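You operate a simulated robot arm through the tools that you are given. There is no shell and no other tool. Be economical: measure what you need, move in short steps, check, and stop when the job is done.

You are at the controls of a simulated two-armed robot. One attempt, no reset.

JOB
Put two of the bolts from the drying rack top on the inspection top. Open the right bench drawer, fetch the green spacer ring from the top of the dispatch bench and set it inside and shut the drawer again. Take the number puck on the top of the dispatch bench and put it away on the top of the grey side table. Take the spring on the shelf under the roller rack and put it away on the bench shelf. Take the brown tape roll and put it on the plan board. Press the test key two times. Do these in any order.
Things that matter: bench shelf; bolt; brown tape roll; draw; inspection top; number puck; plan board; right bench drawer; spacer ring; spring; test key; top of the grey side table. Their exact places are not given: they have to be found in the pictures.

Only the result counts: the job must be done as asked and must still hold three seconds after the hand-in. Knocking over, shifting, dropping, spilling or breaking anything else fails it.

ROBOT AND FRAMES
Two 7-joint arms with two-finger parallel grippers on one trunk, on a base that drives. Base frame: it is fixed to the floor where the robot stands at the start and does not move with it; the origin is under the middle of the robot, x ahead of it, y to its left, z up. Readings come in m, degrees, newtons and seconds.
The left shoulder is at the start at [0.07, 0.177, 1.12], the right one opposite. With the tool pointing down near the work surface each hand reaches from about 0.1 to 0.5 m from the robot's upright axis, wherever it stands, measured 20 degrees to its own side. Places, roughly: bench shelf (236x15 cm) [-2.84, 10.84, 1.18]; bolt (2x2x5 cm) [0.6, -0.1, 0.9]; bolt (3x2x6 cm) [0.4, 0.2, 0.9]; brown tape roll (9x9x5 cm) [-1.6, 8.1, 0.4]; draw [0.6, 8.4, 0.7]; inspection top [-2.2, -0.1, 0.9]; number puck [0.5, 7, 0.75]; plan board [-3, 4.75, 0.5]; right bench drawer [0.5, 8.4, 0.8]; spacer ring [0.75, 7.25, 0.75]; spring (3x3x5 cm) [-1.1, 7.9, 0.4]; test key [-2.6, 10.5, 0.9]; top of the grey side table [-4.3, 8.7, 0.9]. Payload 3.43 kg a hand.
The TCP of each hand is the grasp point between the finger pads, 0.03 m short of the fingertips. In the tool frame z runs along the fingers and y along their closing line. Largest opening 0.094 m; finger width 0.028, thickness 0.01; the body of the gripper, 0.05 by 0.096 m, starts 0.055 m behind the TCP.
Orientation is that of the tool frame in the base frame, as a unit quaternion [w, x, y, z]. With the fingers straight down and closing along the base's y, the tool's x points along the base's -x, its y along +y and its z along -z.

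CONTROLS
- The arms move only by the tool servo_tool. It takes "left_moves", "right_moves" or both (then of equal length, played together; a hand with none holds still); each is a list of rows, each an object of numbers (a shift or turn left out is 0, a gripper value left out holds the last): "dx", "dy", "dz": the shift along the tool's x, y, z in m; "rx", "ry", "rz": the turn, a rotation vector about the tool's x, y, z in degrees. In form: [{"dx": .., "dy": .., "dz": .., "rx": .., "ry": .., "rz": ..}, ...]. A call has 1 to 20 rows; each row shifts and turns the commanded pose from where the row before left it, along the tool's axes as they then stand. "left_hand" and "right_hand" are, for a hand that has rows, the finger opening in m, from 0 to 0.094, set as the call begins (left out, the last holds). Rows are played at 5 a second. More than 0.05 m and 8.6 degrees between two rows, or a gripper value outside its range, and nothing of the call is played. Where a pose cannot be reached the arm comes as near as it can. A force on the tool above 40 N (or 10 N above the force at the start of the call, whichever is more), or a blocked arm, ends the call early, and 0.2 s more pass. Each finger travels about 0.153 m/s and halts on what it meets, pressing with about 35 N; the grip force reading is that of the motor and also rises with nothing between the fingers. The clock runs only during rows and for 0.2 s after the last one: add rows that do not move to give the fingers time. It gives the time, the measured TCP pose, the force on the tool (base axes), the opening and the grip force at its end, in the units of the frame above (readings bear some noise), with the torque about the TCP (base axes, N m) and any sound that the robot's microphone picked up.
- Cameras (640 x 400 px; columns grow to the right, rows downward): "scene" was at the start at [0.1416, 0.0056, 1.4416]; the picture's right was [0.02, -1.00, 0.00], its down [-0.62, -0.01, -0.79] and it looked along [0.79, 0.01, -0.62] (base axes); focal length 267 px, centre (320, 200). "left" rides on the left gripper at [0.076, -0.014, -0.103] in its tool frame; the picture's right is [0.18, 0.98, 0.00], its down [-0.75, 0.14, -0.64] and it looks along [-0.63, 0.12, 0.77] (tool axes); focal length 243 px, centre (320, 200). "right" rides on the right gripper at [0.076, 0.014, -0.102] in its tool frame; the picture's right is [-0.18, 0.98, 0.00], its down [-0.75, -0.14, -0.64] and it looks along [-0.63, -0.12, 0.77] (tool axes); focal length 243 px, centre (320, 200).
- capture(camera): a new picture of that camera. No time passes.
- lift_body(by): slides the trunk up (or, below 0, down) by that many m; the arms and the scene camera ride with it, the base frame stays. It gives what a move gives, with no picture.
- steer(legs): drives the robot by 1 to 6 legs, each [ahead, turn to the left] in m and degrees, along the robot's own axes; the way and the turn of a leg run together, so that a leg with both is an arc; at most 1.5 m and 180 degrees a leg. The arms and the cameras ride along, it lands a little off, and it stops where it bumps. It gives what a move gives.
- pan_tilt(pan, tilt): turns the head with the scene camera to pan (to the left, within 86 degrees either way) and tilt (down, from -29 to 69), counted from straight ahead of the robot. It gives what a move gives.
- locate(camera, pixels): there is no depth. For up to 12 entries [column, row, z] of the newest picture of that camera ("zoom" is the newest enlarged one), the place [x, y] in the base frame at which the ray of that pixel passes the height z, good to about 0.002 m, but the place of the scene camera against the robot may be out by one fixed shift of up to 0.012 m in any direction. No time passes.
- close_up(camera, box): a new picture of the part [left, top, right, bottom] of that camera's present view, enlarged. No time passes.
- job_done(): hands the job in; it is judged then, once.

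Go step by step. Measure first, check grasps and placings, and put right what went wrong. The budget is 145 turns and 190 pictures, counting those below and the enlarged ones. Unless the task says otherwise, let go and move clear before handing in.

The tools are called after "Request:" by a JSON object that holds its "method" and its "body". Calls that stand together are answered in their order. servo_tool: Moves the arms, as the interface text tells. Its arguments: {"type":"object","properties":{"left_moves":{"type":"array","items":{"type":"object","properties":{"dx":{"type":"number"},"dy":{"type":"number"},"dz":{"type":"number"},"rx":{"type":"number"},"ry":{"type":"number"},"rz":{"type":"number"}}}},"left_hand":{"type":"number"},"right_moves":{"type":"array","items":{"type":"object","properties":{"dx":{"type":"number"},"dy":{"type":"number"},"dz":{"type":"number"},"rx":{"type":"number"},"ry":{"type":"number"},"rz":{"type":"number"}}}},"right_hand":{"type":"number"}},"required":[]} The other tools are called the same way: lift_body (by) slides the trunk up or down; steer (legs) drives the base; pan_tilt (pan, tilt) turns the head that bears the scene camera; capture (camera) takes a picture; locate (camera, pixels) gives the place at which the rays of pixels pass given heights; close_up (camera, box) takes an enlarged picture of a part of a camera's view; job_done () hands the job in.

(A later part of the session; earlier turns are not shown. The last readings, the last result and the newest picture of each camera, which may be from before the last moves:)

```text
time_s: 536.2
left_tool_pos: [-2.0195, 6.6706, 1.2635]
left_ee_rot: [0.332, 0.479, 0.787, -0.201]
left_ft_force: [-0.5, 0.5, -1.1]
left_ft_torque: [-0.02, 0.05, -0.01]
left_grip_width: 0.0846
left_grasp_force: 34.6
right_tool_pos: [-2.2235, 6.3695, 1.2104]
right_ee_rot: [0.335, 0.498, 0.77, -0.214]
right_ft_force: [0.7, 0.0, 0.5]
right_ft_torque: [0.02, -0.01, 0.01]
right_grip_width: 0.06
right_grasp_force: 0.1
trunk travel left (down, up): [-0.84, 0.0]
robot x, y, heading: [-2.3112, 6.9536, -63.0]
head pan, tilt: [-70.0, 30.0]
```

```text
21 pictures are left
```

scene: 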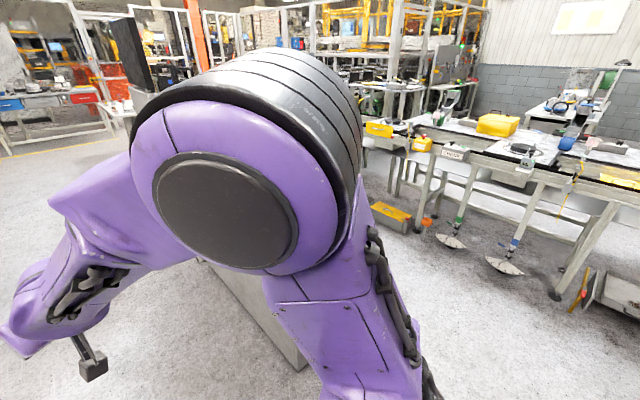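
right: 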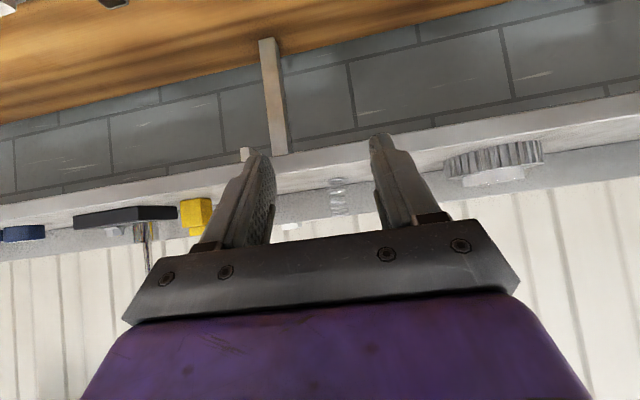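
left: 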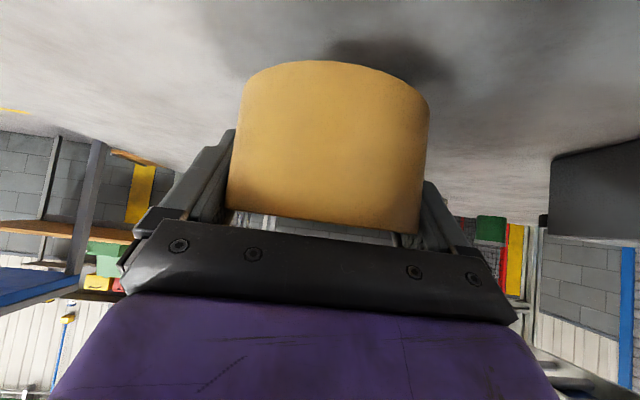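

Request:
{"method": "locate", "body": {"camera": "scene", "pixels": [[298, 370, 0], [200, 262, 0.0], [205, 262, 0.9]]}}

Request:
{"method": "steer", "body": {"legs": [[-0.3, 0], [0, 33], [0.62, 0], [0, -60]]}}

Request:
{"method": "pan_tilt", "body": {"pan": -40, "tilt": 30}}

Request:
{"method": "capture", "body": {"camera": "scene"}}

```text
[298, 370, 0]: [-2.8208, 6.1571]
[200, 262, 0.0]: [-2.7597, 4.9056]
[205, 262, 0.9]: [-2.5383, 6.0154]
```

```text
time_s: 540.0
left_tool_pos: [-2.0457, 7.1435, 1.2634]
left_ee_rot: [0.376, 0.233, 0.892, -0.098]
left_ft_force: [-0.2, 1.1, -1.0]
left_ft_torque: [0.01, 0.0, 0.0]
left_grip_width: 0.0846
left_grasp_force: 35.0
right_tool_pos: [-2.0498, 6.7807, 1.2106]
right_ee_rot: [0.382, 0.255, 0.881, -0.11]
right_ft_force: [-0.6, 0.2, -0.4]
right_ft_torque: [0.0, -0.01, -0.04]
right_grip_width: 0.0603
right_grasp_force: 0.0
trunk travel left (down, up): [-0.84, 0.0]
robot x, y, heading: [-2.4436, 7.2197, -29.8]
head pan, tilt: [-70.0, 30.0]
stopped in leg 2: the robot was blocked; the commanded pose is now the measured one
```

```text
time_s: 540.9
left_tool_pos: [-2.046, 7.143, 1.2651]
left_ee_rot: [0.376, 0.233, 0.892, -0.097]
left_ft_force: [0.1, -0.9, -1.8]
left_ft_torque: [-0.02, -0.02, 0.02]
left_grip_width: 0.0844
left_grasp_force: 34.7
right_tool_pos: [-2.0493, 6.7796, 1.2117]
right_ee_rot: [0.383, 0.256, 0.881, -0.11]
right_ft_force: [0.0, 0.8, 0.1]
right_ft_torque: [0.03, -0.02, 0.02]
right_grip_width: 0.0601
right_grasp_force: 0.1
trunk travel left (down, up): [-0.84, 0.0]
robot x, y, heading: [-2.4451, 7.2191, -29.6]
head pan, tilt: [-40.0, 30.0]
```

```text
20 pictures are left
```

scene: 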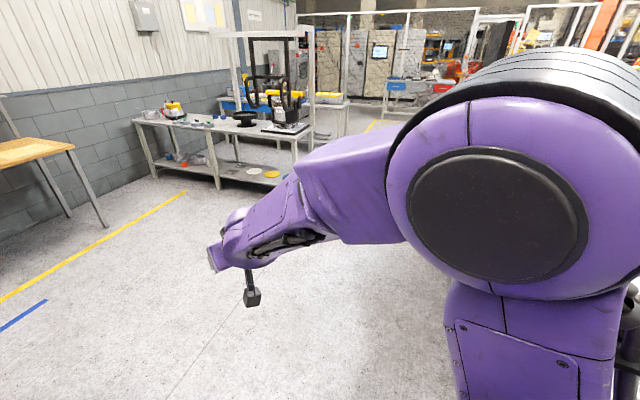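

Blocked again though the console corner is at (-2.82,6.16); something unseen is near. I look down in front and to the left.

Request:
{"method": "pan_tilt", "body": {"pan": 0, "tilt": 55}}

Request:
{"method": "capture", "body": {"camera": "scene"}}

Request:
{"method": "pan_tilt", "body": {"pan": 70, "tilt": 45}}

Request:
{"method": "capture", "body": {"camera": "scene"}}

```text
time_s: 542.0
left_tool_pos: [-2.047, 7.1419, 1.2646]
left_ee_rot: [0.375, 0.234, 0.892, -0.097]
left_ft_force: [0.6, 0.4, -1.3]
left_ft_torque: [-0.02, 0.0, -0.02]
left_grip_width: 0.0847
left_grasp_force: 34.8
right_tool_pos: [-2.0493, 6.78, 1.2105]
right_ee_rot: [0.383, 0.255, 0.881, -0.11]
right_ft_force: [0.2, -0.3, 0.4]
right_ft_torque: [0.0, -0.03, 0.02]
right_grip_width: 0.0601
right_grasp_force: 0.0
trunk travel left (down, up): [-0.84, 0.0]
robot x, y, heading: [-2.4484, 7.2191, -29.7]
head pan, tilt: [0.0, 55.0]
```

```text
19 pictures are left
```

scene: 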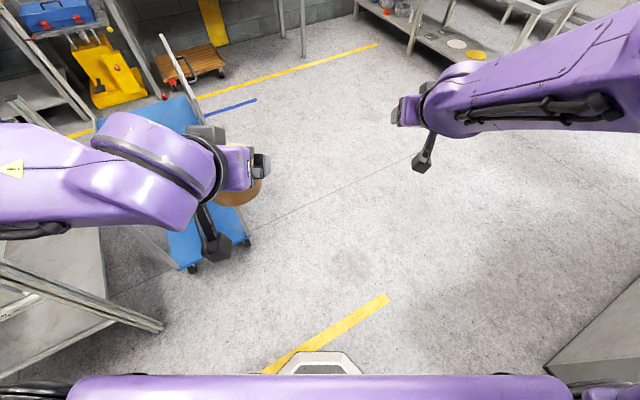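

```text
time_s: 543.4
left_tool_pos: [-2.0467, 7.1414, 1.2637]
left_ee_rot: [0.376, 0.234, 0.891, -0.097]
left_ft_force: [0.6, 0.9, -0.6]
left_ft_torque: [-0.01, -0.03, -0.01]
left_grip_width: 0.0846
left_grasp_force: 35.2
right_tool_pos: [-2.0496, 6.7808, 1.2112]
right_ee_rot: [0.383, 0.256, 0.881, -0.11]
right_ft_force: [-0.4, -0.1, -0.4]
right_ft_torque: [-0.01, -0.02, -0.03]
right_grip_width: 0.06
right_grasp_force: 0.0
trunk travel left (down, up): [-0.84, 0.0]
robot x, y, heading: [-2.4454, 7.2194, -29.4]
head pan, tilt: [70.0, 45.0]
```

```text
18 pictures are left
```

scene: 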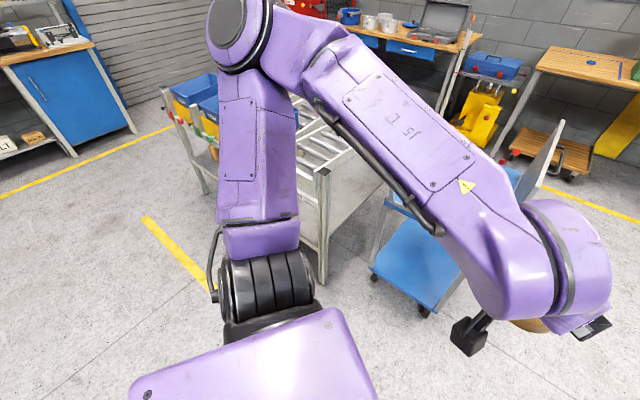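

Front and left are free of obstacles. I check the right side, looking down.

Request:
{"method": "pan_tilt", "body": {"pan": -84, "tilt": 55}}

Request:
{"method": "capture", "body": {"camera": "scene"}}

Request:
{"method": "steer", "body": {"legs": [[0.15, 0]]}}

```text
time_s: 545.8
left_tool_pos: [-2.0463, 7.1421, 1.2647]
left_ee_rot: [0.375, 0.234, 0.892, -0.097]
left_ft_force: [0.2, 0.7, -2.2]
left_ft_torque: [0.0, 0.0, -0.02]
left_grip_width: 0.0846
left_grasp_force: 35.5
right_tool_pos: [-2.0494, 6.7799, 1.2099]
right_ee_rot: [0.382, 0.255, 0.881, -0.109]
right_ft_force: [-0.3, -0.2, -0.5]
right_ft_torque: [0.03, -0.03, 0.0]
right_grip_width: 0.06
right_grasp_force: 0.1
trunk travel left (down, up): [-0.84, 0.0]
robot x, y, heading: [-2.4454, 7.2194, -29.6]
head pan, tilt: [-84.0, 55.0]
```

```text
17 pictures are left
```

scene: 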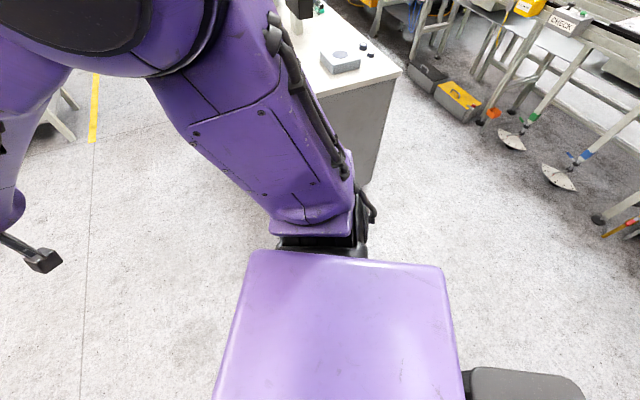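

```text
time_s: 547.2
left_tool_pos: [-1.9209, 7.0713, 1.2647]
left_ee_rot: [0.377, 0.234, 0.891, -0.097]
left_ft_force: [0.8, -0.7, -1.2]
left_ft_torque: [-0.01, -0.01, -0.02]
left_grip_width: 0.0844
left_grasp_force: 34.8
right_tool_pos: [-1.9225, 6.7088, 1.2129]
right_ee_rot: [0.384, 0.255, 0.881, -0.11]
right_ft_force: [0.4, 0.1, 0.1]
right_ft_torque: [0.0, -0.02, 0.02]
right_grip_width: 0.0598
right_grasp_force: 0.0
trunk travel left (down, up): [-0.84, 0.0]
robot x, y, heading: [-2.319, 7.1464, -29.8]
head pan, tilt: [-84.0, 55.0]
```

It moves freely now. I continue out to x≈-1.97 and then south.

Request:
{"method": "steer", "body": {"legs": [[0.38, 0], [0, -60], [1.0, 0]]}}

Request:
{"method": "pan_tilt", "body": {"pan": -50, "tilt": 32}}

Request:
{"method": "capture", "body": {"camera": "scene"}}

```text
time_s: 557.0
left_tool_pos: [-1.8438, 5.5718, 1.2643]
left_ee_rot: [0.277, 0.648, 0.655, -0.272]
left_ft_force: [-0.3, 0.5, -1.0]
left_ft_torque: [0.0, 0.02, -0.02]
left_grip_width: 0.0845
left_grasp_force: 34.7
right_tool_pos: [-2.1594, 5.3952, 1.2117]
right_ee_rot: [0.277, 0.661, 0.636, -0.286]
right_ft_force: [-1.3, 0.1, -0.6]
right_ft_torque: [-0.02, -0.01, 0.01]
right_grip_width: 0.0601
right_grasp_force: 0.1
trunk travel left (down, up): [-0.84, 0.0]
robot x, y, heading: [-1.9718, 5.9566, -89.8]
head pan, tilt: [-84.0, 55.0]
```

```text
time_s: 558.0
left_tool_pos: [-1.8435, 5.5723, 1.2644]
left_ee_rot: [0.277, 0.647, 0.656, -0.271]
left_ft_force: [0.7, 0.4, -1.0]
left_ft_torque: [-0.02, -0.02, 0.03]
left_grip_width: 0.0847
left_grasp_force: 34.9
right_tool_pos: [-2.1598, 5.3941, 1.2115]
right_ee_rot: [0.277, 0.661, 0.636, -0.285]
right_ft_force: [-0.5, -0.2, 0.5]
right_ft_torque: [0.01, 0.01, 0.03]
right_grip_width: 0.0602
right_grasp_force: 0.1
trunk travel left (down, up): [-0.84, 0.0]
robot x, y, heading: [-1.9705, 5.9577, -89.5]
head pan, tilt: [-50.0, 32.0]
```

```text
16 pictures are left
```

scene: 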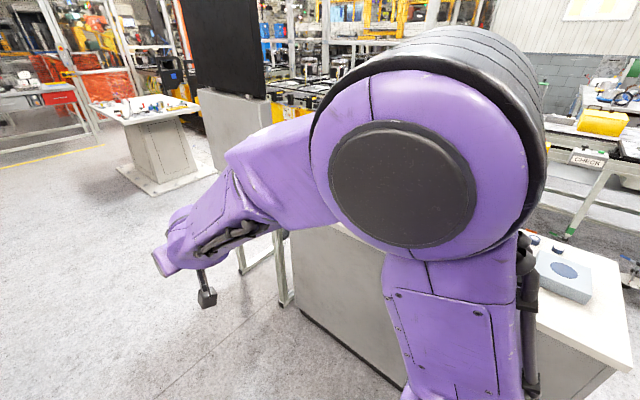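

The screen stand at the console's south end has its ledges on the west side. I drive to (-1.97,3.65), face west and look at it.

Request:
{"method": "steer", "body": {"legs": [[1.5, 0], [0.85, 0], [0, -90], [0.6, 0]]}}

Request:
{"method": "pan_tilt", "body": {"pan": -45, "tilt": 30}}

Request:
{"method": "capture", "body": {"camera": "scene"}}

```text
time_s: 576.3
left_tool_pos: [-2.941, 3.4797, 1.2645]
left_ee_rot: [0.002, 0.922, 0.002, -0.388]
left_ft_force: [0.3, 0.6, -0.8]
left_ft_torque: [-0.01, -0.02, -0.02]
left_grip_width: 0.0846
left_grasp_force: 35.3
right_tool_pos: [-3.1168, 3.7966, 1.2106]
right_ee_rot: [-0.008, 0.917, -0.022, -0.398]
right_ft_force: [0.7, -0.1, -1.2]
right_ft_torque: [0.03, -0.02, 0.0]
right_grip_width: 0.06
right_grasp_force: 0.1
trunk travel left (down, up): [-0.84, 0.0]
robot x, y, heading: [-2.5488, 3.6078, 180.1]
head pan, tilt: [-50.0, 32.0]
```

```text
time_s: 577.0
left_tool_pos: [-2.942, 3.4799, 1.2642]
left_ee_rot: [0.002, 0.922, 0.002, -0.387]
left_ft_force: [0.3, 0.7, -1.4]
left_ft_torque: [-0.01, 0.04, 0.01]
left_grip_width: 0.0846
left_grasp_force: 34.9
right_tool_pos: [-3.117, 3.7975, 1.2118]
right_ee_rot: [-0.008, 0.917, -0.021, -0.398]
right_ft_force: [0.1, 0.7, 0.3]
right_ft_torque: [0.03, -0.01, 0.01]
right_grip_width: 0.06
right_grasp_force: 0.1
trunk travel left (down, up): [-0.84, 0.0]
robot x, y, heading: [-2.5581, 3.6052, 180.0]
head pan, tilt: [-45.0, 30.0]
```

```text
15 pictures are left
```

scene: 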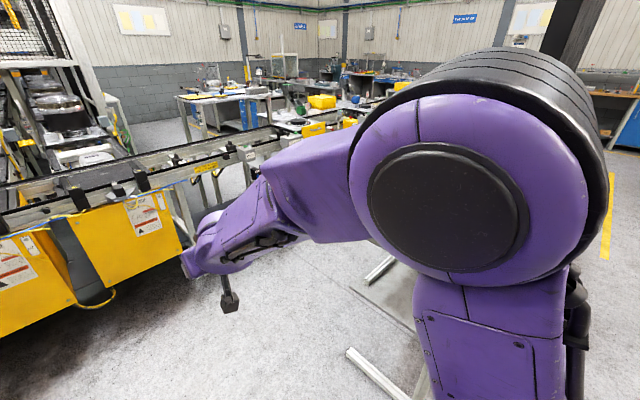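

Request:
{"method": "locate", "body": {"camera": "scene", "pixels": [[350, 352, 0], [375, 280, 0], [395, 258, 0], [400, 300, 0.5], [180, 255, 0.3], [110, 305, 0.3]]}}

Request:
{"method": "steer", "body": {"legs": [[0.95, 0]]}}

Request:
{"method": "steer", "body": {"legs": [[0, -135]]}}

Request:
{"method": "pan_tilt", "body": {"pan": 0, "tilt": 35}}

Request:
{"method": "capture", "body": {"camera": "scene"}}

```text
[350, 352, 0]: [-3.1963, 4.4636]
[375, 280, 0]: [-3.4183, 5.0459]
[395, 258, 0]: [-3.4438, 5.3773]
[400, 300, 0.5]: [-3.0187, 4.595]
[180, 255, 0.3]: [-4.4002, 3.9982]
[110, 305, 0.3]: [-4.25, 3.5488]
```

```text
time_s: 582.0
left_tool_pos: [-3.8906, 3.4715, 1.2637]
left_ee_rot: [0.004, 0.922, 0.006, -0.388]
left_ft_force: [-0.4, -0.2, -1.3]
left_ft_torque: [0.01, 0.07, 0.0]
left_grip_width: 0.0846
left_grasp_force: 35.1
right_tool_pos: [-4.0698, 3.7855, 1.2101]
right_ee_rot: [-0.006, 0.917, -0.018, -0.398]
right_ft_force: [-0.7, 0.1, -0.7]
right_ft_torque: [0.01, 0.01, 0.0]
right_grip_width: 0.0601
right_grasp_force: 0.1
trunk travel left (down, up): [-0.84, 0.0]
robot x, y, heading: [-3.5076, 3.6059, -179.4]
head pan, tilt: [-45.0, 30.0]
```

```text
time_s: 587.9
left_tool_pos: [-3.3299, 3.9713, 1.2641]
left_ee_rot: [0.356, -0.361, 0.848, 0.153]
left_ft_force: [-0.5, 0.1, -2.0]
left_ft_torque: [0.01, -0.02, -0.03]
left_grip_width: 0.0843
left_grasp_force: 35.0
right_tool_pos: [-2.9815, 3.8758, 1.211]
right_ee_rot: [0.369, -0.339, 0.852, 0.149]
right_ft_force: [0.3, -0.1, 0.1]
right_ft_torque: [0.03, 0.01, 0.0]
right_grip_width: 0.0602
right_grasp_force: 0.1
trunk travel left (down, up): [-0.84, 0.0]
robot x, y, heading: [-3.5092, 3.6058, 46.0]
head pan, tilt: [-45.0, 30.0]
```

```text
time_s: 589.0
left_tool_pos: [-3.331, 3.9708, 1.265]
left_ee_rot: [0.355, -0.362, 0.848, 0.153]
left_ft_force: [1.0, -0.5, -1.6]
left_ft_torque: [-0.01, -0.01, 0.02]
left_grip_width: 0.0844
left_grasp_force: 34.8
right_tool_pos: [-2.9803, 3.8771, 1.2104]
right_ee_rot: [0.37, -0.339, 0.853, 0.148]
right_ft_force: [0.7, -0.2, 0.1]
right_ft_torque: [-0.01, 0.02, 0.03]
right_grip_width: 0.0599
right_grasp_force: 0.0
trunk travel left (down, up): [-0.84, 0.0]
robot x, y, heading: [-3.5036, 3.6058, 45.8]
head pan, tilt: [0.0, 35.0]
```

```text
14 pictures are left
```

scene: 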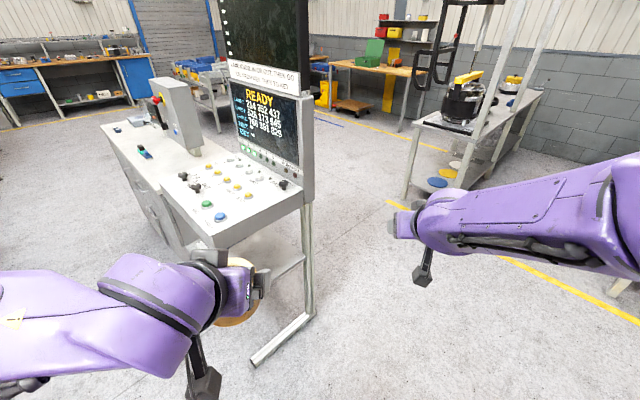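

I now see it: a control desk stand with a low board shelf beneath (around (265,265)), open to the west. I retract the right hand and drive to (-3.7,4.6), facing east.

Request:
{"method": "servo_tool", "body": {"right_moves": [{"dz": -0.0273, "dx": 0.0257}, {"dz": -0.0273, "dx": 0.0257}, {"dz": -0.0273, "dx": 0.0257}, {"dz": -0.0273, "dx": 0.0257}, {"dz": -0.0273, "dx": 0.0257}, {}]}}

Request:
{"method": "steer", "body": {"legs": [[0, 55], [1.0, 0], [0, -101]]}}

Request:
{"method": "lift_body", "body": {"by": -0.4}}

Request:
{"method": "capture", "body": {"camera": "scene"}}

```text
time_s: 590.5
left_tool_pos: [-3.3316, 3.9704, 1.2635]
left_ee_rot: [0.356, -0.361, 0.848, 0.152]
left_ft_force: [0.0, 0.4, -0.9]
left_ft_torque: [0.01, -0.03, -0.02]
left_grip_width: 0.0846
left_grasp_force: 35.2
right_tool_pos: [-3.0973, 3.7951, 1.2335]
right_ee_rot: [0.369, -0.339, 0.852, 0.149]
right_ft_force: [-0.2, 0.2, 0.2]
right_ft_torque: [-0.02, 0.02, 0.0]
right_grip_width: 0.06
right_grasp_force: 0.1
right hand out of reach, approached as far as the arm can: row 1, 4, 5
trunk travel left (down, up): [-0.84, 0.0]
robot x, y, heading: [-3.5089, 3.6038, 45.9]
head pan, tilt: [0.0, 35.0]
```

```text
time_s: 602.4
left_tool_pos: [-3.3128, 4.7117, 1.263]
left_ee_rot: [0.388, 0.0, 0.922, 0.001]
left_ft_force: [-0.3, 0.7, -0.7]
left_ft_torque: [-0.01, 0.01, -0.02]
left_grip_width: 0.0846
left_grasp_force: 35.2
right_tool_pos: [-3.2784, 4.4203, 1.2329]
right_ee_rot: [0.398, 0.023, 0.917, -0.009]
right_ft_force: [0.4, -0.3, 0.5]
right_ft_torque: [0.01, -0.02, 0.0]
right_grip_width: 0.0601
right_grasp_force: 0.1
trunk travel left (down, up): [-0.84, 0.0]
robot x, y, heading: [-3.6986, 4.5863, -0.2]
head pan, tilt: [0.0, 35.0]
```

```text
time_s: 606.2
left_tool_pos: [-3.3151, 4.7097, 0.864]
left_ee_rot: [0.388, 0.0, 0.922, 0.001]
left_ft_force: [0.6, -0.3, -1.7]
left_ft_torque: [0.05, -0.03, -0.02]
left_grip_width: 0.0844
left_grasp_force: 35.0
right_tool_pos: [-3.2778, 4.4192, 0.8323]
right_ee_rot: [0.398, 0.023, 0.917, -0.009]
right_ft_force: [0.4, 0.6, 0.0]
right_ft_torque: [0.0, 0.03, 0.02]
right_grip_width: 0.0602
right_grasp_force: 0.1
trunk travel left (down, up): [-0.44, 0.4]
robot x, y, heading: [-3.6991, 4.5824, -0.3]
head pan, tilt: [0.0, 35.0]
```

```text
13 pictures are left
```

scene: 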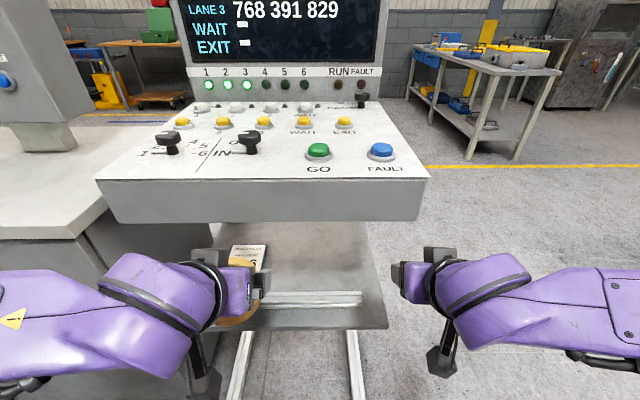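

Request:
{"method": "locate", "body": {"camera": "scene", "pixels": [[388, 326, 0.5], [300, 328, 0.5], [365, 222, 0.5], [300, 295, 0.5], [310, 220, 0.8], [240, 395, 0], [355, 395, 0]]}}

Request:
{"method": "close_up", "body": {"camera": "scene", "box": [190, 210, 414, 350]}}

```text
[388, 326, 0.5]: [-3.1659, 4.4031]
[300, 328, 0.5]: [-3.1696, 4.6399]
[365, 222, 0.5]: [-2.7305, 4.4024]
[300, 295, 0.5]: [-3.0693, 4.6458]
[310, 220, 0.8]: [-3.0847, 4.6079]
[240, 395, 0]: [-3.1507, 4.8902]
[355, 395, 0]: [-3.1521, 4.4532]
```

```text
2.86 times, centred on (302, 280) of scene
```

zoom: 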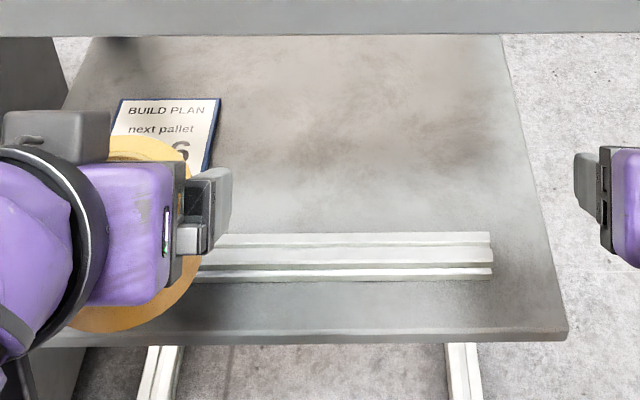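

A "BUILD PLAN" board with blue rim lies on the lower shelf – that is the plan board. I locate its corners.

Request:
{"method": "locate", "body": {"camera": "zoom", "pixels": [[122, 98, 0.5], [222, 98, 0.5], [206, 172, 0.5], [110, 137, 0.5], [210, 200, 0.5], [95, 38, 0.5], [500, 35, 0.5]]}}

Request:
{"method": "servo_tool", "body": {"left_moves": [{"dy": 0.04}, {"dy": 0.04}, {"dy": 0.04}, {"dy": 0.04}, {}]}}

Request:
{"method": "close_up", "body": {"camera": "scene", "box": [130, 200, 418, 380]}}

```text
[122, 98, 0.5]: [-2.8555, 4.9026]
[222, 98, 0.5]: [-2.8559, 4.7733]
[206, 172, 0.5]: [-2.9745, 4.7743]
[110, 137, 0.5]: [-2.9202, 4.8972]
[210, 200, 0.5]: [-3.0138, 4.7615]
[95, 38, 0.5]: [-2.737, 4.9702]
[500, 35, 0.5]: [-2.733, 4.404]
```

```text
time_s: 607.4
left_tool_pos: [-3.2905, 4.8627, 0.8807]
left_ee_rot: [0.388, 0.001, 0.922, 0.001]
left_ft_force: [-0.7, -0.1, -1.1]
left_ft_torque: [0.05, 0.0, -0.02]
left_grip_width: 0.0844
left_grasp_force: 34.9
left hand out of reach, approached as far as the arm can: row 1, 2, 3
right_tool_pos: [-3.2783, 4.4197, 0.8325]
right_ee_rot: [0.396, 0.024, 0.918, -0.009]
right_ft_force: [0.2, 0.6, 0.7]
right_ft_torque: [0.02, 0.03, 0.01]
right_grip_width: 0.0599
right_grasp_force: 0.1
trunk travel left (down, up): [-0.44, 0.4]
robot x, y, heading: [-3.6988, 4.5839, -0.4]
head pan, tilt: [0.0, 35.0]
```

```text
2.22 times, centred on (274, 290) of scene
```

zoom: 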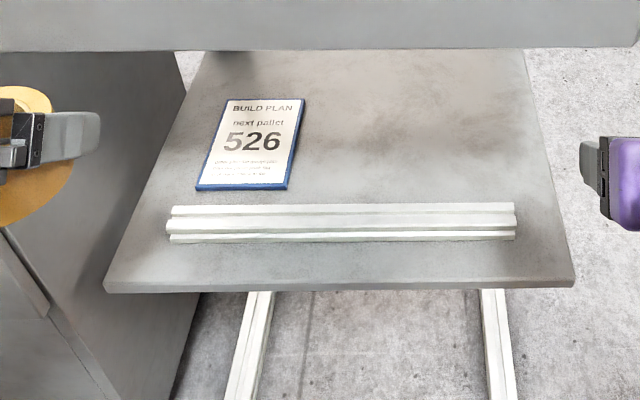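

The plan board with the "BUILD PLAN 526" sheet is in clear view: sheet centre ≈(-2.94,4.83) on the shelf at z≈0.5, under the desk. I lower the trunk so the roll is just above the shelf level, outside its edge.

Request:
{"method": "lift_body", "body": {"by": -0.31}}

Request:
{"method": "steer", "body": {"legs": [[0.08, 0]]}}

Request:
{"method": "servo_tool", "body": {"left_moves": [{"dz": 0.014, "dx": -0.0145, "dy": -0.01}, {"dz": 0.014, "dx": -0.0145, "dy": -0.01}, {}]}}

Request:
{"method": "capture", "body": {"camera": "scene"}}

Request:
{"method": "capture", "body": {"camera": "left"}}

```text
time_s: 610.5
left_tool_pos: [-3.2912, 4.8636, 0.5711]
left_ee_rot: [0.387, 0.0, 0.922, 0.0]
left_ft_force: [-0.9, 0.2, -0.9]
left_ft_torque: [0.0, -0.01, -0.02]
left_grip_width: 0.0843
left_grasp_force: 34.5
right_tool_pos: [-3.2795, 4.42, 0.5243]
right_ee_rot: [0.399, 0.023, 0.917, -0.009]
right_ft_force: [-0.5, 0.0, -0.3]
right_ft_torque: [-0.02, -0.03, 0.0]
right_grip_width: 0.06
right_grasp_force: 0.1
trunk travel left (down, up): [-0.13, 0.71]
robot x, y, heading: [-3.7003, 4.5858, -0.4]
head pan, tilt: [0.0, 35.0]
```

```text
time_s: 611.5
left_tool_pos: [-3.2461, 4.861, 0.5639]
left_ee_rot: [0.374, 0.0, 0.927, -0.005]
left_ft_force: [-1.6, -0.1, -1.4]
left_ft_torque: [-0.06, -0.01, 0.08]
left_grip_width: 0.0845
left_grasp_force: 34.9
right_tool_pos: [-3.228, 4.4233, 0.5223]
right_ee_rot: [0.398, 0.022, 0.917, -0.009]
right_ft_force: [0.5, 0.2, -0.6]
right_ft_torque: [-0.01, 0.01, -0.02]
right_grip_width: 0.0601
right_grasp_force: 0.1
trunk travel left (down, up): [-0.13, 0.71]
robot x, y, heading: [-3.6448, 4.5845, 0.1]
head pan, tilt: [0.0, 35.0]
stopped in leg 1: the force on the tool passed its limit at 148 N (the readings are from after the stop); the commanded pose is now the measured one
```

```text
time_s: 611.8
left_tool_pos: [-3.243, 4.8541, 0.5605]
left_ee_rot: [0.368, 0.001, 0.93, -0.006]
left_ft_force: [-15.8, 1.1, -2.3]
left_ft_torque: [0.04, -0.16, 0.01]
left_grip_width: 0.0845
left_grasp_force: 35.1
right_tool_pos: [-3.2275, 4.424, 0.524]
right_ee_rot: [0.398, 0.02, 0.917, -0.009]
right_ft_force: [-0.7, 0.1, -0.7]
right_ft_torque: [0.0, -0.01, -0.03]
right_grip_width: 0.0601
right_grasp_force: 0.0
trunk travel left (down, up): [-0.13, 0.71]
robot x, y, heading: [-3.6469, 4.5863, 0.3]
head pan, tilt: [0.0, 35.0]
stopped in row 1 (left hand): the force on the tool passed its limit at 84 N (the readings are from after the stop); the commanded pose is now the measured one
```

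```text
10 pictures are left
```

scene: 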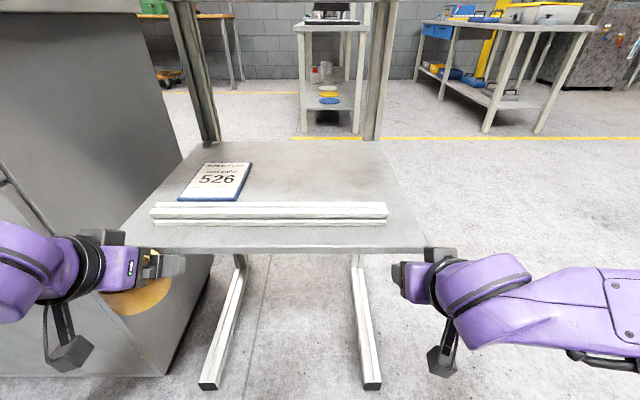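

```text
9 pictures are left
```

left: 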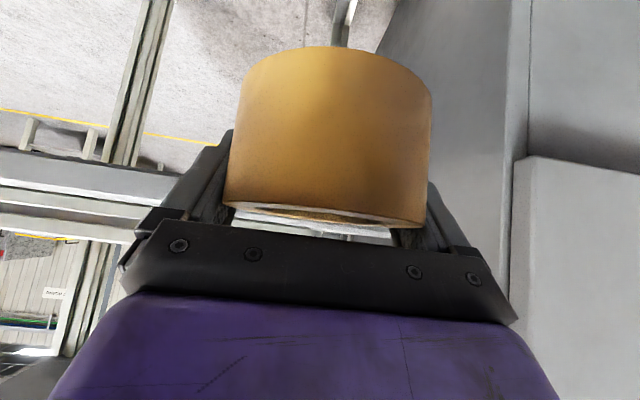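

The roll bumped the shelf edge: triangulating both heights the board is at z≈0.56, its sheet centre ≈(-2.99,4.825), and the desk underside ≈0.87. I back off 4 cm, raise 5 cm, then reach in.

Request:
{"method": "steer", "body": {"legs": [[-0.04, 0]]}}

Request:
{"method": "lift_body", "body": {"by": 0.055}}

Request:
{"method": "servo_tool", "body": {"left_moves": [{"dz": 0.0205, "dx": -0.022, "dy": -0.007}, {"dz": 0.0205, "dx": -0.022, "dy": -0.007}, {"dz": 0.0205, "dx": -0.022, "dy": -0.007}, {"dz": 0.0205, "dx": -0.022, "dy": -0.007}, {}]}}

Request:
{"method": "capture", "body": {"camera": "scene"}}

```text
time_s: 612.7
left_tool_pos: [-3.281, 4.8539, 0.5589]
left_ee_rot: [0.369, 0.001, 0.93, -0.006]
left_ft_force: [0.4, -0.3, -1.4]
left_ft_torque: [0.01, 0.02, -0.01]
left_grip_width: 0.0846
left_grasp_force: 34.8
right_tool_pos: [-3.2666, 4.4229, 0.5224]
right_ee_rot: [0.397, 0.02, 0.917, -0.008]
right_ft_force: [0.2, 0.5, -0.2]
right_ft_torque: [0.0, 0.01, 0.02]
right_grip_width: 0.0601
right_grasp_force: 0.1
trunk travel left (down, up): [-0.13, 0.71]
robot x, y, heading: [-3.6893, 4.583, -0.1]
head pan, tilt: [0.0, 35.0]
```

```text
time_s: 613.6
left_tool_pos: [-3.2815, 4.8554, 0.6141]
left_ee_rot: [0.367, 0.001, 0.93, -0.006]
left_ft_force: [0.5, -0.2, -0.4]
left_ft_torque: [0.01, -0.04, 0.03]
left_grip_width: 0.0847
left_grasp_force: 35.2
right_tool_pos: [-3.2661, 4.4227, 0.5776]
right_ee_rot: [0.397, 0.019, 0.917, -0.008]
right_ft_force: [-0.5, 0.1, -0.2]
right_ft_torque: [0.01, 0.01, 0.0]
right_grip_width: 0.06
right_grasp_force: 0.1
trunk travel left (down, up): [-0.185, 0.655]
robot x, y, heading: [-3.6926, 4.5871, 0.2]
head pan, tilt: [0.0, 35.0]
```

```text
time_s: 614.9
left_tool_pos: [-3.1607, 4.8263, 0.6157]
left_ee_rot: [0.368, 0.0, 0.93, -0.005]
left_ft_force: [0.0, -0.3, -1.6]
left_ft_torque: [0.01, -0.02, 0.02]
left_grip_width: 0.0843
left_grasp_force: 35.0
right_tool_pos: [-3.267, 4.4236, 0.5774]
right_ee_rot: [0.398, 0.019, 0.917, -0.007]
right_ft_force: [-0.2, 0.4, 0.2]
right_ft_torque: [0.01, 0.05, 0.0]
right_grip_width: 0.0599
right_grasp_force: 0.0
trunk travel left (down, up): [-0.185, 0.655]
robot x, y, heading: [-3.6855, 4.5843, 0.2]
head pan, tilt: [0.0, 35.0]
```

```text
8 pictures are left
```

scene: 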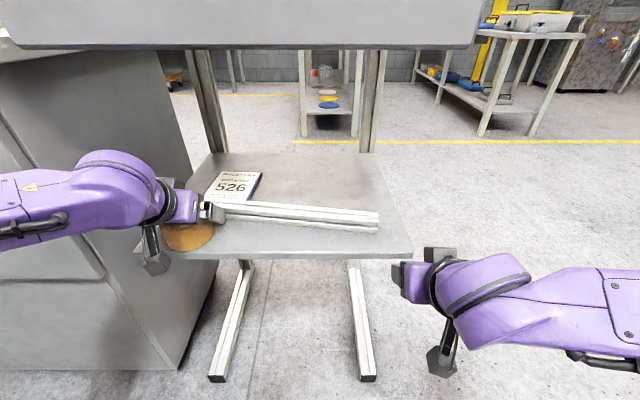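

The roll's lower rim has swung the left end of the loose white rail bar lying on the board. I lift 3 cm clear at once and look closely.

Request:
{"method": "servo_tool", "body": {"left_moves": [{"dz": -0.011, "dx": -0.0102}, {"dz": -0.011, "dx": -0.0102}, {}]}}

Request:
{"method": "close_up", "body": {"camera": "scene", "box": [130, 140, 434, 330]}}

Request:
{"method": "locate", "body": {"camera": "zoom", "pixels": [[520, 152, 0.56], [520, 195, 0.56], [200, 132, 0.58], [60, 235, 0.56], [590, 240, 0.56], [172, 112, 0.56], [270, 70, 0.56]]}}

```text
time_s: 615.6
left_tool_pos: [-3.1606, 4.8273, 0.6464]
left_ee_rot: [0.368, 0.001, 0.93, -0.006]
left_ft_force: [0.0, -0.6, -1.6]
left_ft_torque: [0.0, 0.0, -0.04]
left_grip_width: 0.0846
left_grasp_force: 34.9
right_tool_pos: [-3.2674, 4.4245, 0.5789]
right_ee_rot: [0.398, 0.021, 0.917, -0.009]
right_ft_force: [-0.4, 0.3, -1.0]
right_ft_torque: [0.0, -0.02, -0.02]
right_grip_width: 0.0598
right_grasp_force: 0.2
trunk travel left (down, up): [-0.185, 0.655]
robot x, y, heading: [-3.6871, 4.5825, -0.1]
head pan, tilt: [0.0, 35.0]
```

```text
2.11 times, centred on (282, 235) of scene
```

zoom: 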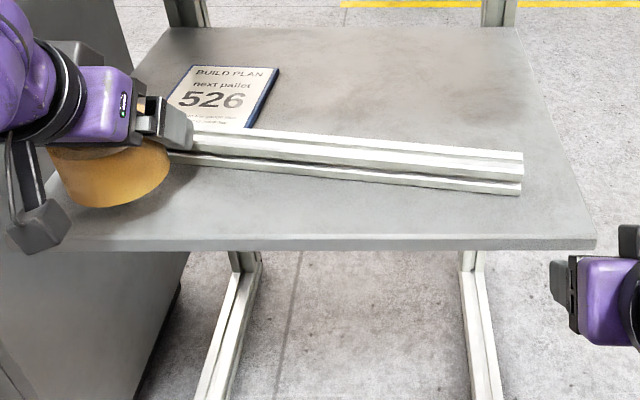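

```text
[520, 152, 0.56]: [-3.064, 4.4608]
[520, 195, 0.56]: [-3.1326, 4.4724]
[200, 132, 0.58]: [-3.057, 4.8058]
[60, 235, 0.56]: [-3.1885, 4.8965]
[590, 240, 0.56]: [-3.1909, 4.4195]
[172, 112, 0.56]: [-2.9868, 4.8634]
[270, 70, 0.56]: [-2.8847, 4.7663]
```

The bar's left end moved ~6 cm in. I'll place the roll first, then pull the bar back. I move the right hand aside, drive 0.06 and reach the roll over the sheet.

Request:
{"method": "servo_tool", "body": {"right_moves": [{"dy": -0.04}, {"dy": -0.04}, {"dy": -0.04}, {}], "right_hand": 0.0}}

Request:
{"method": "steer", "body": {"legs": [[0.06, 0]]}}

Request:
{"method": "servo_tool", "body": {"left_moves": [{"dz": 0.019, "dx": -0.0205, "dy": -0.002}, {"dz": 0.019, "dx": -0.0205, "dy": -0.002}, {"dz": 0.019, "dx": -0.0205, "dy": -0.002}, {"dz": 0.017, "dx": -0.0183}, {}]}}

Request:
{"method": "close_up", "body": {"camera": "scene", "box": [100, 100, 420, 300]}}

```text
time_s: 616.6
left_tool_pos: [-3.1623, 4.8272, 0.6446]
left_ee_rot: [0.368, 0.001, 0.93, -0.005]
left_ft_force: [-0.1, 1.0, -1.1]
left_ft_torque: [0.01, 0.01, 0.01]
left_grip_width: 0.0845
left_grasp_force: 35.1
right_tool_pos: [-3.2546, 4.3059, 0.586]
right_ee_rot: [0.396, 0.02, 0.918, -0.008]
right_ft_force: [0.3, 0.7, -0.4]
right_ft_torque: [0.01, -0.02, 0.04]
right_grip_width: 0.0001
right_grasp_force: 32.5
right hand out of reach, approached as far as the arm can: row 1, 2
trunk travel left (down, up): [-0.185, 0.655]
robot x, y, heading: [-3.6916, 4.5861, 0.2]
head pan, tilt: [0.0, 35.0]
```

```text
time_s: 617.6
left_tool_pos: [-3.1005, 4.8261, 0.646]
left_ee_rot: [0.368, 0.001, 0.93, -0.004]
left_ft_force: [0.4, -0.2, -0.8]
left_ft_torque: [0.01, 0.02, 0.0]
left_grip_width: 0.0845
left_grasp_force: 34.7
right_tool_pos: [-3.1947, 4.3053, 0.5851]
right_ee_rot: [0.397, 0.02, 0.918, -0.008]
right_ft_force: [0.2, 0.0, -0.2]
right_ft_torque: [0.04, 0.0, -0.01]
right_grip_width: 0.0003
right_grasp_force: 32.5
trunk travel left (down, up): [-0.185, 0.655]
robot x, y, heading: [-3.6318, 4.5844, 0.1]
head pan, tilt: [0.0, 35.0]
```

```text
time_s: 618.8
left_tool_pos: [-2.9911, 4.8191, 0.6457]
left_ee_rot: [0.368, 0.001, 0.93, -0.005]
left_ft_force: [0.4, 0.0, -1.6]
left_ft_torque: [0.02, -0.03, -0.02]
left_grip_width: 0.0844
left_grasp_force: 35.1
right_tool_pos: [-3.1948, 4.3056, 0.5863]
right_ee_rot: [0.396, 0.019, 0.918, -0.008]
right_ft_force: [-0.7, -0.5, -0.4]
right_ft_torque: [-0.01, 0.01, 0.01]
right_grip_width: 0.0
right_grasp_force: 33.1
trunk travel left (down, up): [-0.185, 0.655]
robot x, y, heading: [-3.631, 4.583, 0.1]
head pan, tilt: [0.0, 35.0]
```

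```text
2.00 times, centred on (260, 200) of scene
```

zoom: 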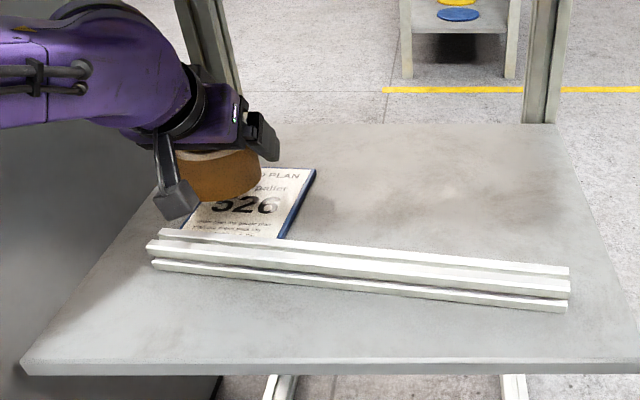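

The roll hangs over the sheet, but its centre is ≈(-3.034,4.82), about 5.5 cm short of the sheet centre. I advance 0.055 and lower stepwise.

Request:
{"method": "steer", "body": {"legs": [[0.035, 0]]}}

Request:
{"method": "servo_tool", "body": {"left_moves": [{"dz": 0.015, "dx": -0.016}, {"dz": 0.0145, "dx": 0.0135}, {"dz": 0.0145, "dx": 0.0135}, {}]}}

Request:
{"method": "servo_tool", "body": {"left_moves": [{"dz": 0.003, "dx": 0.0028}, {"dz": 0.003, "dx": 0.0028}, {"dz": 0.003, "dx": 0.0028}, {"dz": 0.003, "dx": 0.0028}, {"dz": 0.003, "dx": 0.0028}, {}]}}

```text
time_s: 619.7
left_tool_pos: [-2.9575, 4.82, 0.645]
left_ee_rot: [0.367, 0.0, 0.93, -0.005]
left_ft_force: [0.1, 0.2, -1.7]
left_ft_torque: [0.02, -0.03, 0.0]
left_grip_width: 0.0845
left_grasp_force: 35.1
right_tool_pos: [-3.1604, 4.3058, 0.5863]
right_ee_rot: [0.396, 0.021, 0.918, -0.008]
right_ft_force: [0.0, -1.1, 0.2]
right_ft_torque: [0.0, -0.01, 0.0]
right_grip_width: 0.0
right_grasp_force: 32.9
trunk travel left (down, up): [-0.185, 0.655]
robot x, y, heading: [-3.5964, 4.5833, 0.1]
head pan, tilt: [0.0, 35.0]
```

```text
time_s: 620.7
left_tool_pos: [-2.9353, 4.8181, 0.6133]
left_ee_rot: [0.374, 0.0, 0.927, -0.006]
left_ft_force: [5.7, 1.8, 35.3]
left_ft_torque: [0.17, 0.79, -0.02]
left_grip_width: 0.0847
left_grasp_force: 35.0
right_tool_pos: [-3.1612, 4.306, 0.5875]
right_ee_rot: [0.398, 0.02, 0.917, -0.007]
right_ft_force: [0.1, 0.0, 0.4]
right_ft_torque: [0.01, 0.01, -0.03]
right_grip_width: 0.0
right_grasp_force: 32.8
trunk travel left (down, up): [-0.185, 0.655]
robot x, y, heading: [-3.5954, 4.5806, 0.2]
head pan, tilt: [0.0, 35.0]
```

```text
time_s: 621.1
left_tool_pos: [-2.9333, 4.8181, 0.6143]
left_ee_rot: [0.378, 0.001, 0.926, -0.005]
left_ft_force: [2.5, 0.0, 20.2]
left_ft_torque: [0.22, 1.09, -0.02]
left_grip_width: 0.0849
left_grasp_force: 35.2
right_tool_pos: [-3.1611, 4.3054, 0.587]
right_ee_rot: [0.398, 0.021, 0.917, -0.007]
right_ft_force: [0.2, -0.3, 0.4]
right_ft_torque: [-0.02, 0.02, 0.02]
right_grip_width: 0.0
right_grasp_force: 33.3
trunk travel left (down, up): [-0.185, 0.655]
robot x, y, heading: [-3.5952, 4.5826, 0.1]
head pan, tilt: [0.0, 35.0]
stopped in row 2 (left hand): the force on the tool passed its limit at 48 N (the readings are from after the stop); the commanded pose is now the measured one
```

The roll rests on the sheet (20–35 N). I release fully and withdraw along the tool axis.

Request:
{"method": "servo_tool", "body": {"left_moves": [{"dz": -0.001}, {}, {}], "left_hand": 0.094}}

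Request:
{"method": "servo_tool", "body": {"left_moves": [{"dz": -0.015}, {"dz": -0.03}, {"dz": -0.03}, {"dz": -0.03}, {"dz": -0.0205, "dx": 0.022}, {"dz": -0.0205, "dx": 0.022}, {"dz": -0.0205, "dx": 0.022}, {}]}}

Request:
{"method": "capture", "body": {"camera": "scene"}}

```text
time_s: 621.9
left_tool_pos: [-2.9349, 4.8188, 0.6126]
left_ee_rot: [0.376, 0.001, 0.927, -0.004]
left_ft_force: [0.9, 0.0, 27.6]
left_ft_torque: [0.08, 1.59, 0.01]
left_grip_width: 0.0941
left_grasp_force: 0.1
right_tool_pos: [-3.1604, 4.3045, 0.5875]
right_ee_rot: [0.398, 0.021, 0.917, -0.008]
right_ft_force: [0.1, 0.1, 0.3]
right_ft_torque: [0.02, -0.01, -0.01]
right_grip_width: 0.0001
right_grasp_force: 33.4
trunk travel left (down, up): [-0.185, 0.655]
robot x, y, heading: [-3.5939, 4.5851, 0.3]
head pan, tilt: [0.0, 35.0]
```

```text
time_s: 623.7
left_tool_pos: [-3.0971, 4.8212, 0.6826]
left_ee_rot: [0.374, 0.001, 0.928, -0.005]
left_ft_force: [0.1, 0.2, 0.5]
left_ft_torque: [0.03, 0.0, 0.0]
left_grip_width: 0.0941
left_grasp_force: 0.0
right_tool_pos: [-3.1592, 4.3064, 0.5865]
right_ee_rot: [0.397, 0.02, 0.918, -0.008]
right_ft_force: [-0.3, -0.2, -0.4]
right_ft_torque: [0.05, 0.0, -0.01]
right_grip_width: 0.0
right_grasp_force: 33.5
trunk travel left (down, up): [-0.185, 0.655]
robot x, y, heading: [-3.5975, 4.5837, 0.4]
head pan, tilt: [0.0, 35.0]
```

```text
5 pictures are left
```

scene: 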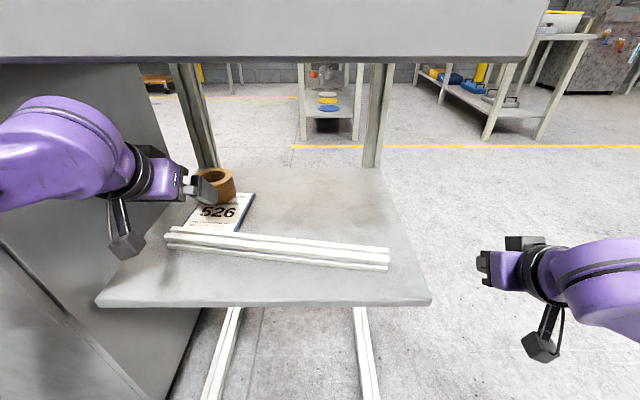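

Request:
{"method": "locate", "body": {"camera": "scene", "pixels": [[217, 192, 0.565], [217, 178, 0.61], [238, 232, 0.565], [187, 226, 0.565], [255, 193, 0.565], [388, 270, 0.56], [165, 247, 0.56], [170, 228, 0.59], [430, 298, 0.56], [98, 300, 0.56], [388, 248, 0.59]]}}

Request:
{"method": "close_up", "body": {"camera": "scene", "box": [90, 130, 442, 350]}}

```text
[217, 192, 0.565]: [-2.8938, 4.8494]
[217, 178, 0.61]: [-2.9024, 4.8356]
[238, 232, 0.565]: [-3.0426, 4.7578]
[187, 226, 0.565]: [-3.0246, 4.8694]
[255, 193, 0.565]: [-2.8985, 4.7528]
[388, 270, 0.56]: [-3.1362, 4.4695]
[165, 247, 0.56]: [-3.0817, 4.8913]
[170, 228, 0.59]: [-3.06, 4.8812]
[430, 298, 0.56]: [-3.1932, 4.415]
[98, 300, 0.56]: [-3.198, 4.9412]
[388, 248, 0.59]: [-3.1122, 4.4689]
```

```text
1.82 times, centred on (266, 240) of scene
```

zoom: 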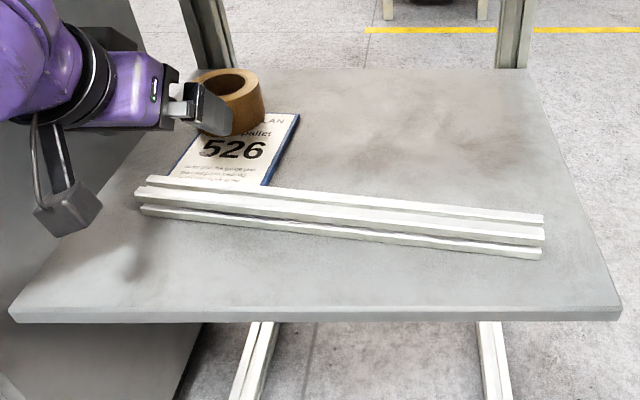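

The roll stands on the board (at the sheet's far edge). Before recentring it, I restore the bar: the left hand, closed, goes over and down behind the bar at y≈4.825.

Request:
{"method": "servo_tool", "body": {"left_moves": [{"dy": 0.004}, {}, {"dz": 0.0336, "dx": -0.035}, {"dz": 0.0336, "dx": -0.035}, {"dz": 0.02, "dx": 0.0192}, {"dz": 0.02, "dx": 0.0192}, {"dz": 0.018, "dx": 0.0173}, {}], "left_hand": 0.0}}

Request:
{"method": "servo_tool", "body": {"left_moves": [{"dz": -0.0104, "dx": 0.0108}, {"dz": -0.0104, "dx": 0.0108}, {"dz": -0.0035, "dx": 0.0036}, {}]}}

```text
time_s: 625.0
left_tool_pos: [-2.9973, 4.8224, 0.6661]
left_ee_rot: [0.39, 0.0, 0.921, -0.007]
left_ft_force: [1.9, -2.0, 15.5]
left_ft_torque: [-0.07, -0.28, -0.04]
left_grip_width: 0.0
left_grasp_force: 32.7
right_tool_pos: [-3.1608, 4.3053, 0.5877]
right_ee_rot: [0.397, 0.021, 0.918, -0.008]
right_ft_force: [0.3, 0.2, -0.1]
right_ft_torque: [-0.02, 0.01, 0.02]
right_grip_width: 0.0
right_grasp_force: 32.5
trunk travel left (down, up): [-0.185, 0.655]
robot x, y, heading: [-3.5956, 4.5845, 0.3]
head pan, tilt: [0.0, 35.0]
stopped in row 6 (left hand): the force on the tool passed its limit at 53 N (the readings are from after the stop); the commanded pose is now the measured one
```

```text
time_s: 626.0
left_tool_pos: [-3.0321, 4.824, 0.6597]
left_ee_rot: [0.385, 0.0, 0.923, -0.007]
left_ft_force: [0.0, 0.4, -0.2]
left_ft_torque: [-0.01, 0.03, 0.01]
left_grip_width: 0.0
left_grasp_force: 32.9
right_tool_pos: [-3.1596, 4.3059, 0.5864]
right_ee_rot: [0.396, 0.02, 0.918, -0.007]
right_ft_force: [-0.1, -0.4, 1.4]
right_ft_torque: [-0.04, 0.02, 0.05]
right_grip_width: 0.0003
right_grasp_force: 33.0
trunk travel left (down, up): [-0.185, 0.655]
robot x, y, heading: [-3.5918, 4.5843, 0.3]
head pan, tilt: [0.0, 35.0]
```

The tip met the roll's top at z≈0.644, so the board is at z≈0.59 and the roll was placed properly. I back 2 cm, lower behind the bar and pull it back ~6 cm.

Request:
{"method": "servo_tool", "body": {"left_moves": [{"dz": -0.0139, "dx": 0.0144}, {"dz": 0.0125, "dx": 0.0122}, {"dz": 0.0125, "dx": 0.0122}, {}]}}

Request:
{"method": "servo_tool", "body": {"left_moves": [{"dz": -0.0104, "dx": 0.0108}, {"dz": -0.0104, "dx": 0.0108}, {"dz": -0.0104, "dx": 0.0108}, {"dz": -0.0104, "dx": 0.0108}, {"dz": -0.0104, "dx": 0.0108}, {}]}}

Request:
{"method": "close_up", "body": {"camera": "scene", "box": [90, 130, 442, 350]}}

```text
time_s: 627.0
left_tool_pos: [-3.0509, 4.8245, 0.6244]
left_ee_rot: [0.386, 0.0, 0.922, -0.006]
left_ft_force: [0.4, -0.2, -0.1]
left_ft_torque: [-0.04, -0.01, -0.01]
left_grip_width: 0.0002
left_grasp_force: 32.8
right_tool_pos: [-3.1593, 4.3069, 0.5859]
right_ee_rot: [0.397, 0.021, 0.918, -0.008]
right_ft_force: [0.2, 0.2, -0.6]
right_ft_torque: [0.0, 0.01, 0.02]
right_grip_width: 0.0001
right_grasp_force: 33.5
trunk travel left (down, up): [-0.185, 0.655]
robot x, y, heading: [-3.5968, 4.5867, 0.3]
head pan, tilt: [0.0, 35.0]
```

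```text
time_s: 628.4
left_tool_pos: [-3.1259, 4.8242, 0.6233]
left_ee_rot: [0.386, 0.0, 0.922, -0.006]
left_ft_force: [1.3, 0.0, 3.0]
left_ft_torque: [0.07, -0.02, -0.01]
left_grip_width: 0.0
left_grasp_force: 32.6
right_tool_pos: [-3.1595, 4.3066, 0.5858]
right_ee_rot: [0.397, 0.02, 0.918, -0.007]
right_ft_force: [0.2, -0.2, -1.0]
right_ft_torque: [0.0, 0.0, -0.03]
right_grip_width: 0.0
right_grasp_force: 33.5
trunk travel left (down, up): [-0.185, 0.655]
robot x, y, heading: [-3.5933, 4.5875, 0.5]
head pan, tilt: [0.0, 35.0]
```

```text
1.82 times, centred on (266, 240) of scene
```

zoom: 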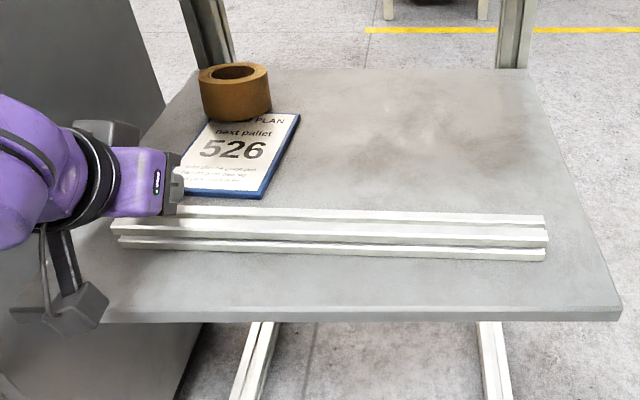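

The bar has come back nearly parallel; its left end needs ~1.8 cm more. I pull on 1.8 cm.

Request:
{"method": "servo_tool", "body": {"left_moves": [{"dz": -0.0069, "dx": 0.0072}, {"dz": -0.0062, "dx": 0.0064}, {}]}}

Request:
{"method": "servo_tool", "body": {"left_moves": [{"dz": 0.0104, "dx": -0.0108}, {"dz": -0.015, "dx": -0.0144}, {"dz": -0.015, "dx": -0.0144}, {"dz": -0.015, "dx": -0.0144}, {}]}}

Request:
{"method": "close_up", "body": {"camera": "scene", "box": [90, 130, 442, 350]}}

```text
time_s: 629.2
left_tool_pos: [-3.1443, 4.8234, 0.6227]
left_ee_rot: [0.386, 0.0, 0.923, -0.006]
left_ft_force: [1.2, -0.6, 2.0]
left_ft_torque: [0.01, 0.0, 0.03]
left_grip_width: 0.0
left_grasp_force: 32.8
right_tool_pos: [-3.1596, 4.3062, 0.5857]
right_ee_rot: [0.396, 0.021, 0.918, -0.008]
right_ft_force: [-0.9, 0.0, -0.2]
right_ft_torque: [-0.02, 0.01, 0.01]
right_grip_width: 0.0
right_grasp_force: 33.2
trunk travel left (down, up): [-0.185, 0.655]
robot x, y, heading: [-3.5936, 4.5833, 0.1]
head pan, tilt: [0.0, 35.0]
```

```text
time_s: 630.4
left_tool_pos: [-3.1319, 4.8249, 0.6859]
left_ee_rot: [0.386, 0.001, 0.923, -0.007]
left_ft_force: [0.0, 0.2, -0.8]
left_ft_torque: [-0.01, 0.0, 0.02]
left_grip_width: 0.0001
left_grasp_force: 33.4
right_tool_pos: [-3.1586, 4.3064, 0.5872]
right_ee_rot: [0.396, 0.02, 0.918, -0.007]
right_ft_force: [-0.1, 0.2, -0.5]
right_ft_torque: [0.0, 0.0, 0.01]
right_grip_width: 0.0
right_grasp_force: 32.9
trunk travel left (down, up): [-0.185, 0.655]
robot x, y, heading: [-3.5916, 4.5833, 0.3]
head pan, tilt: [0.0, 35.0]
```

```text
1.82 times, centred on (266, 240) of scene
```

zoom: 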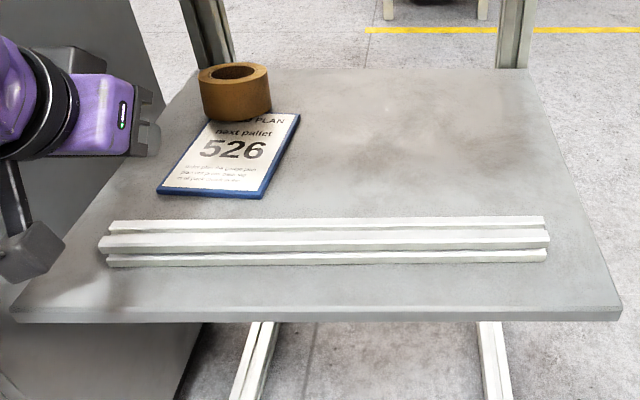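

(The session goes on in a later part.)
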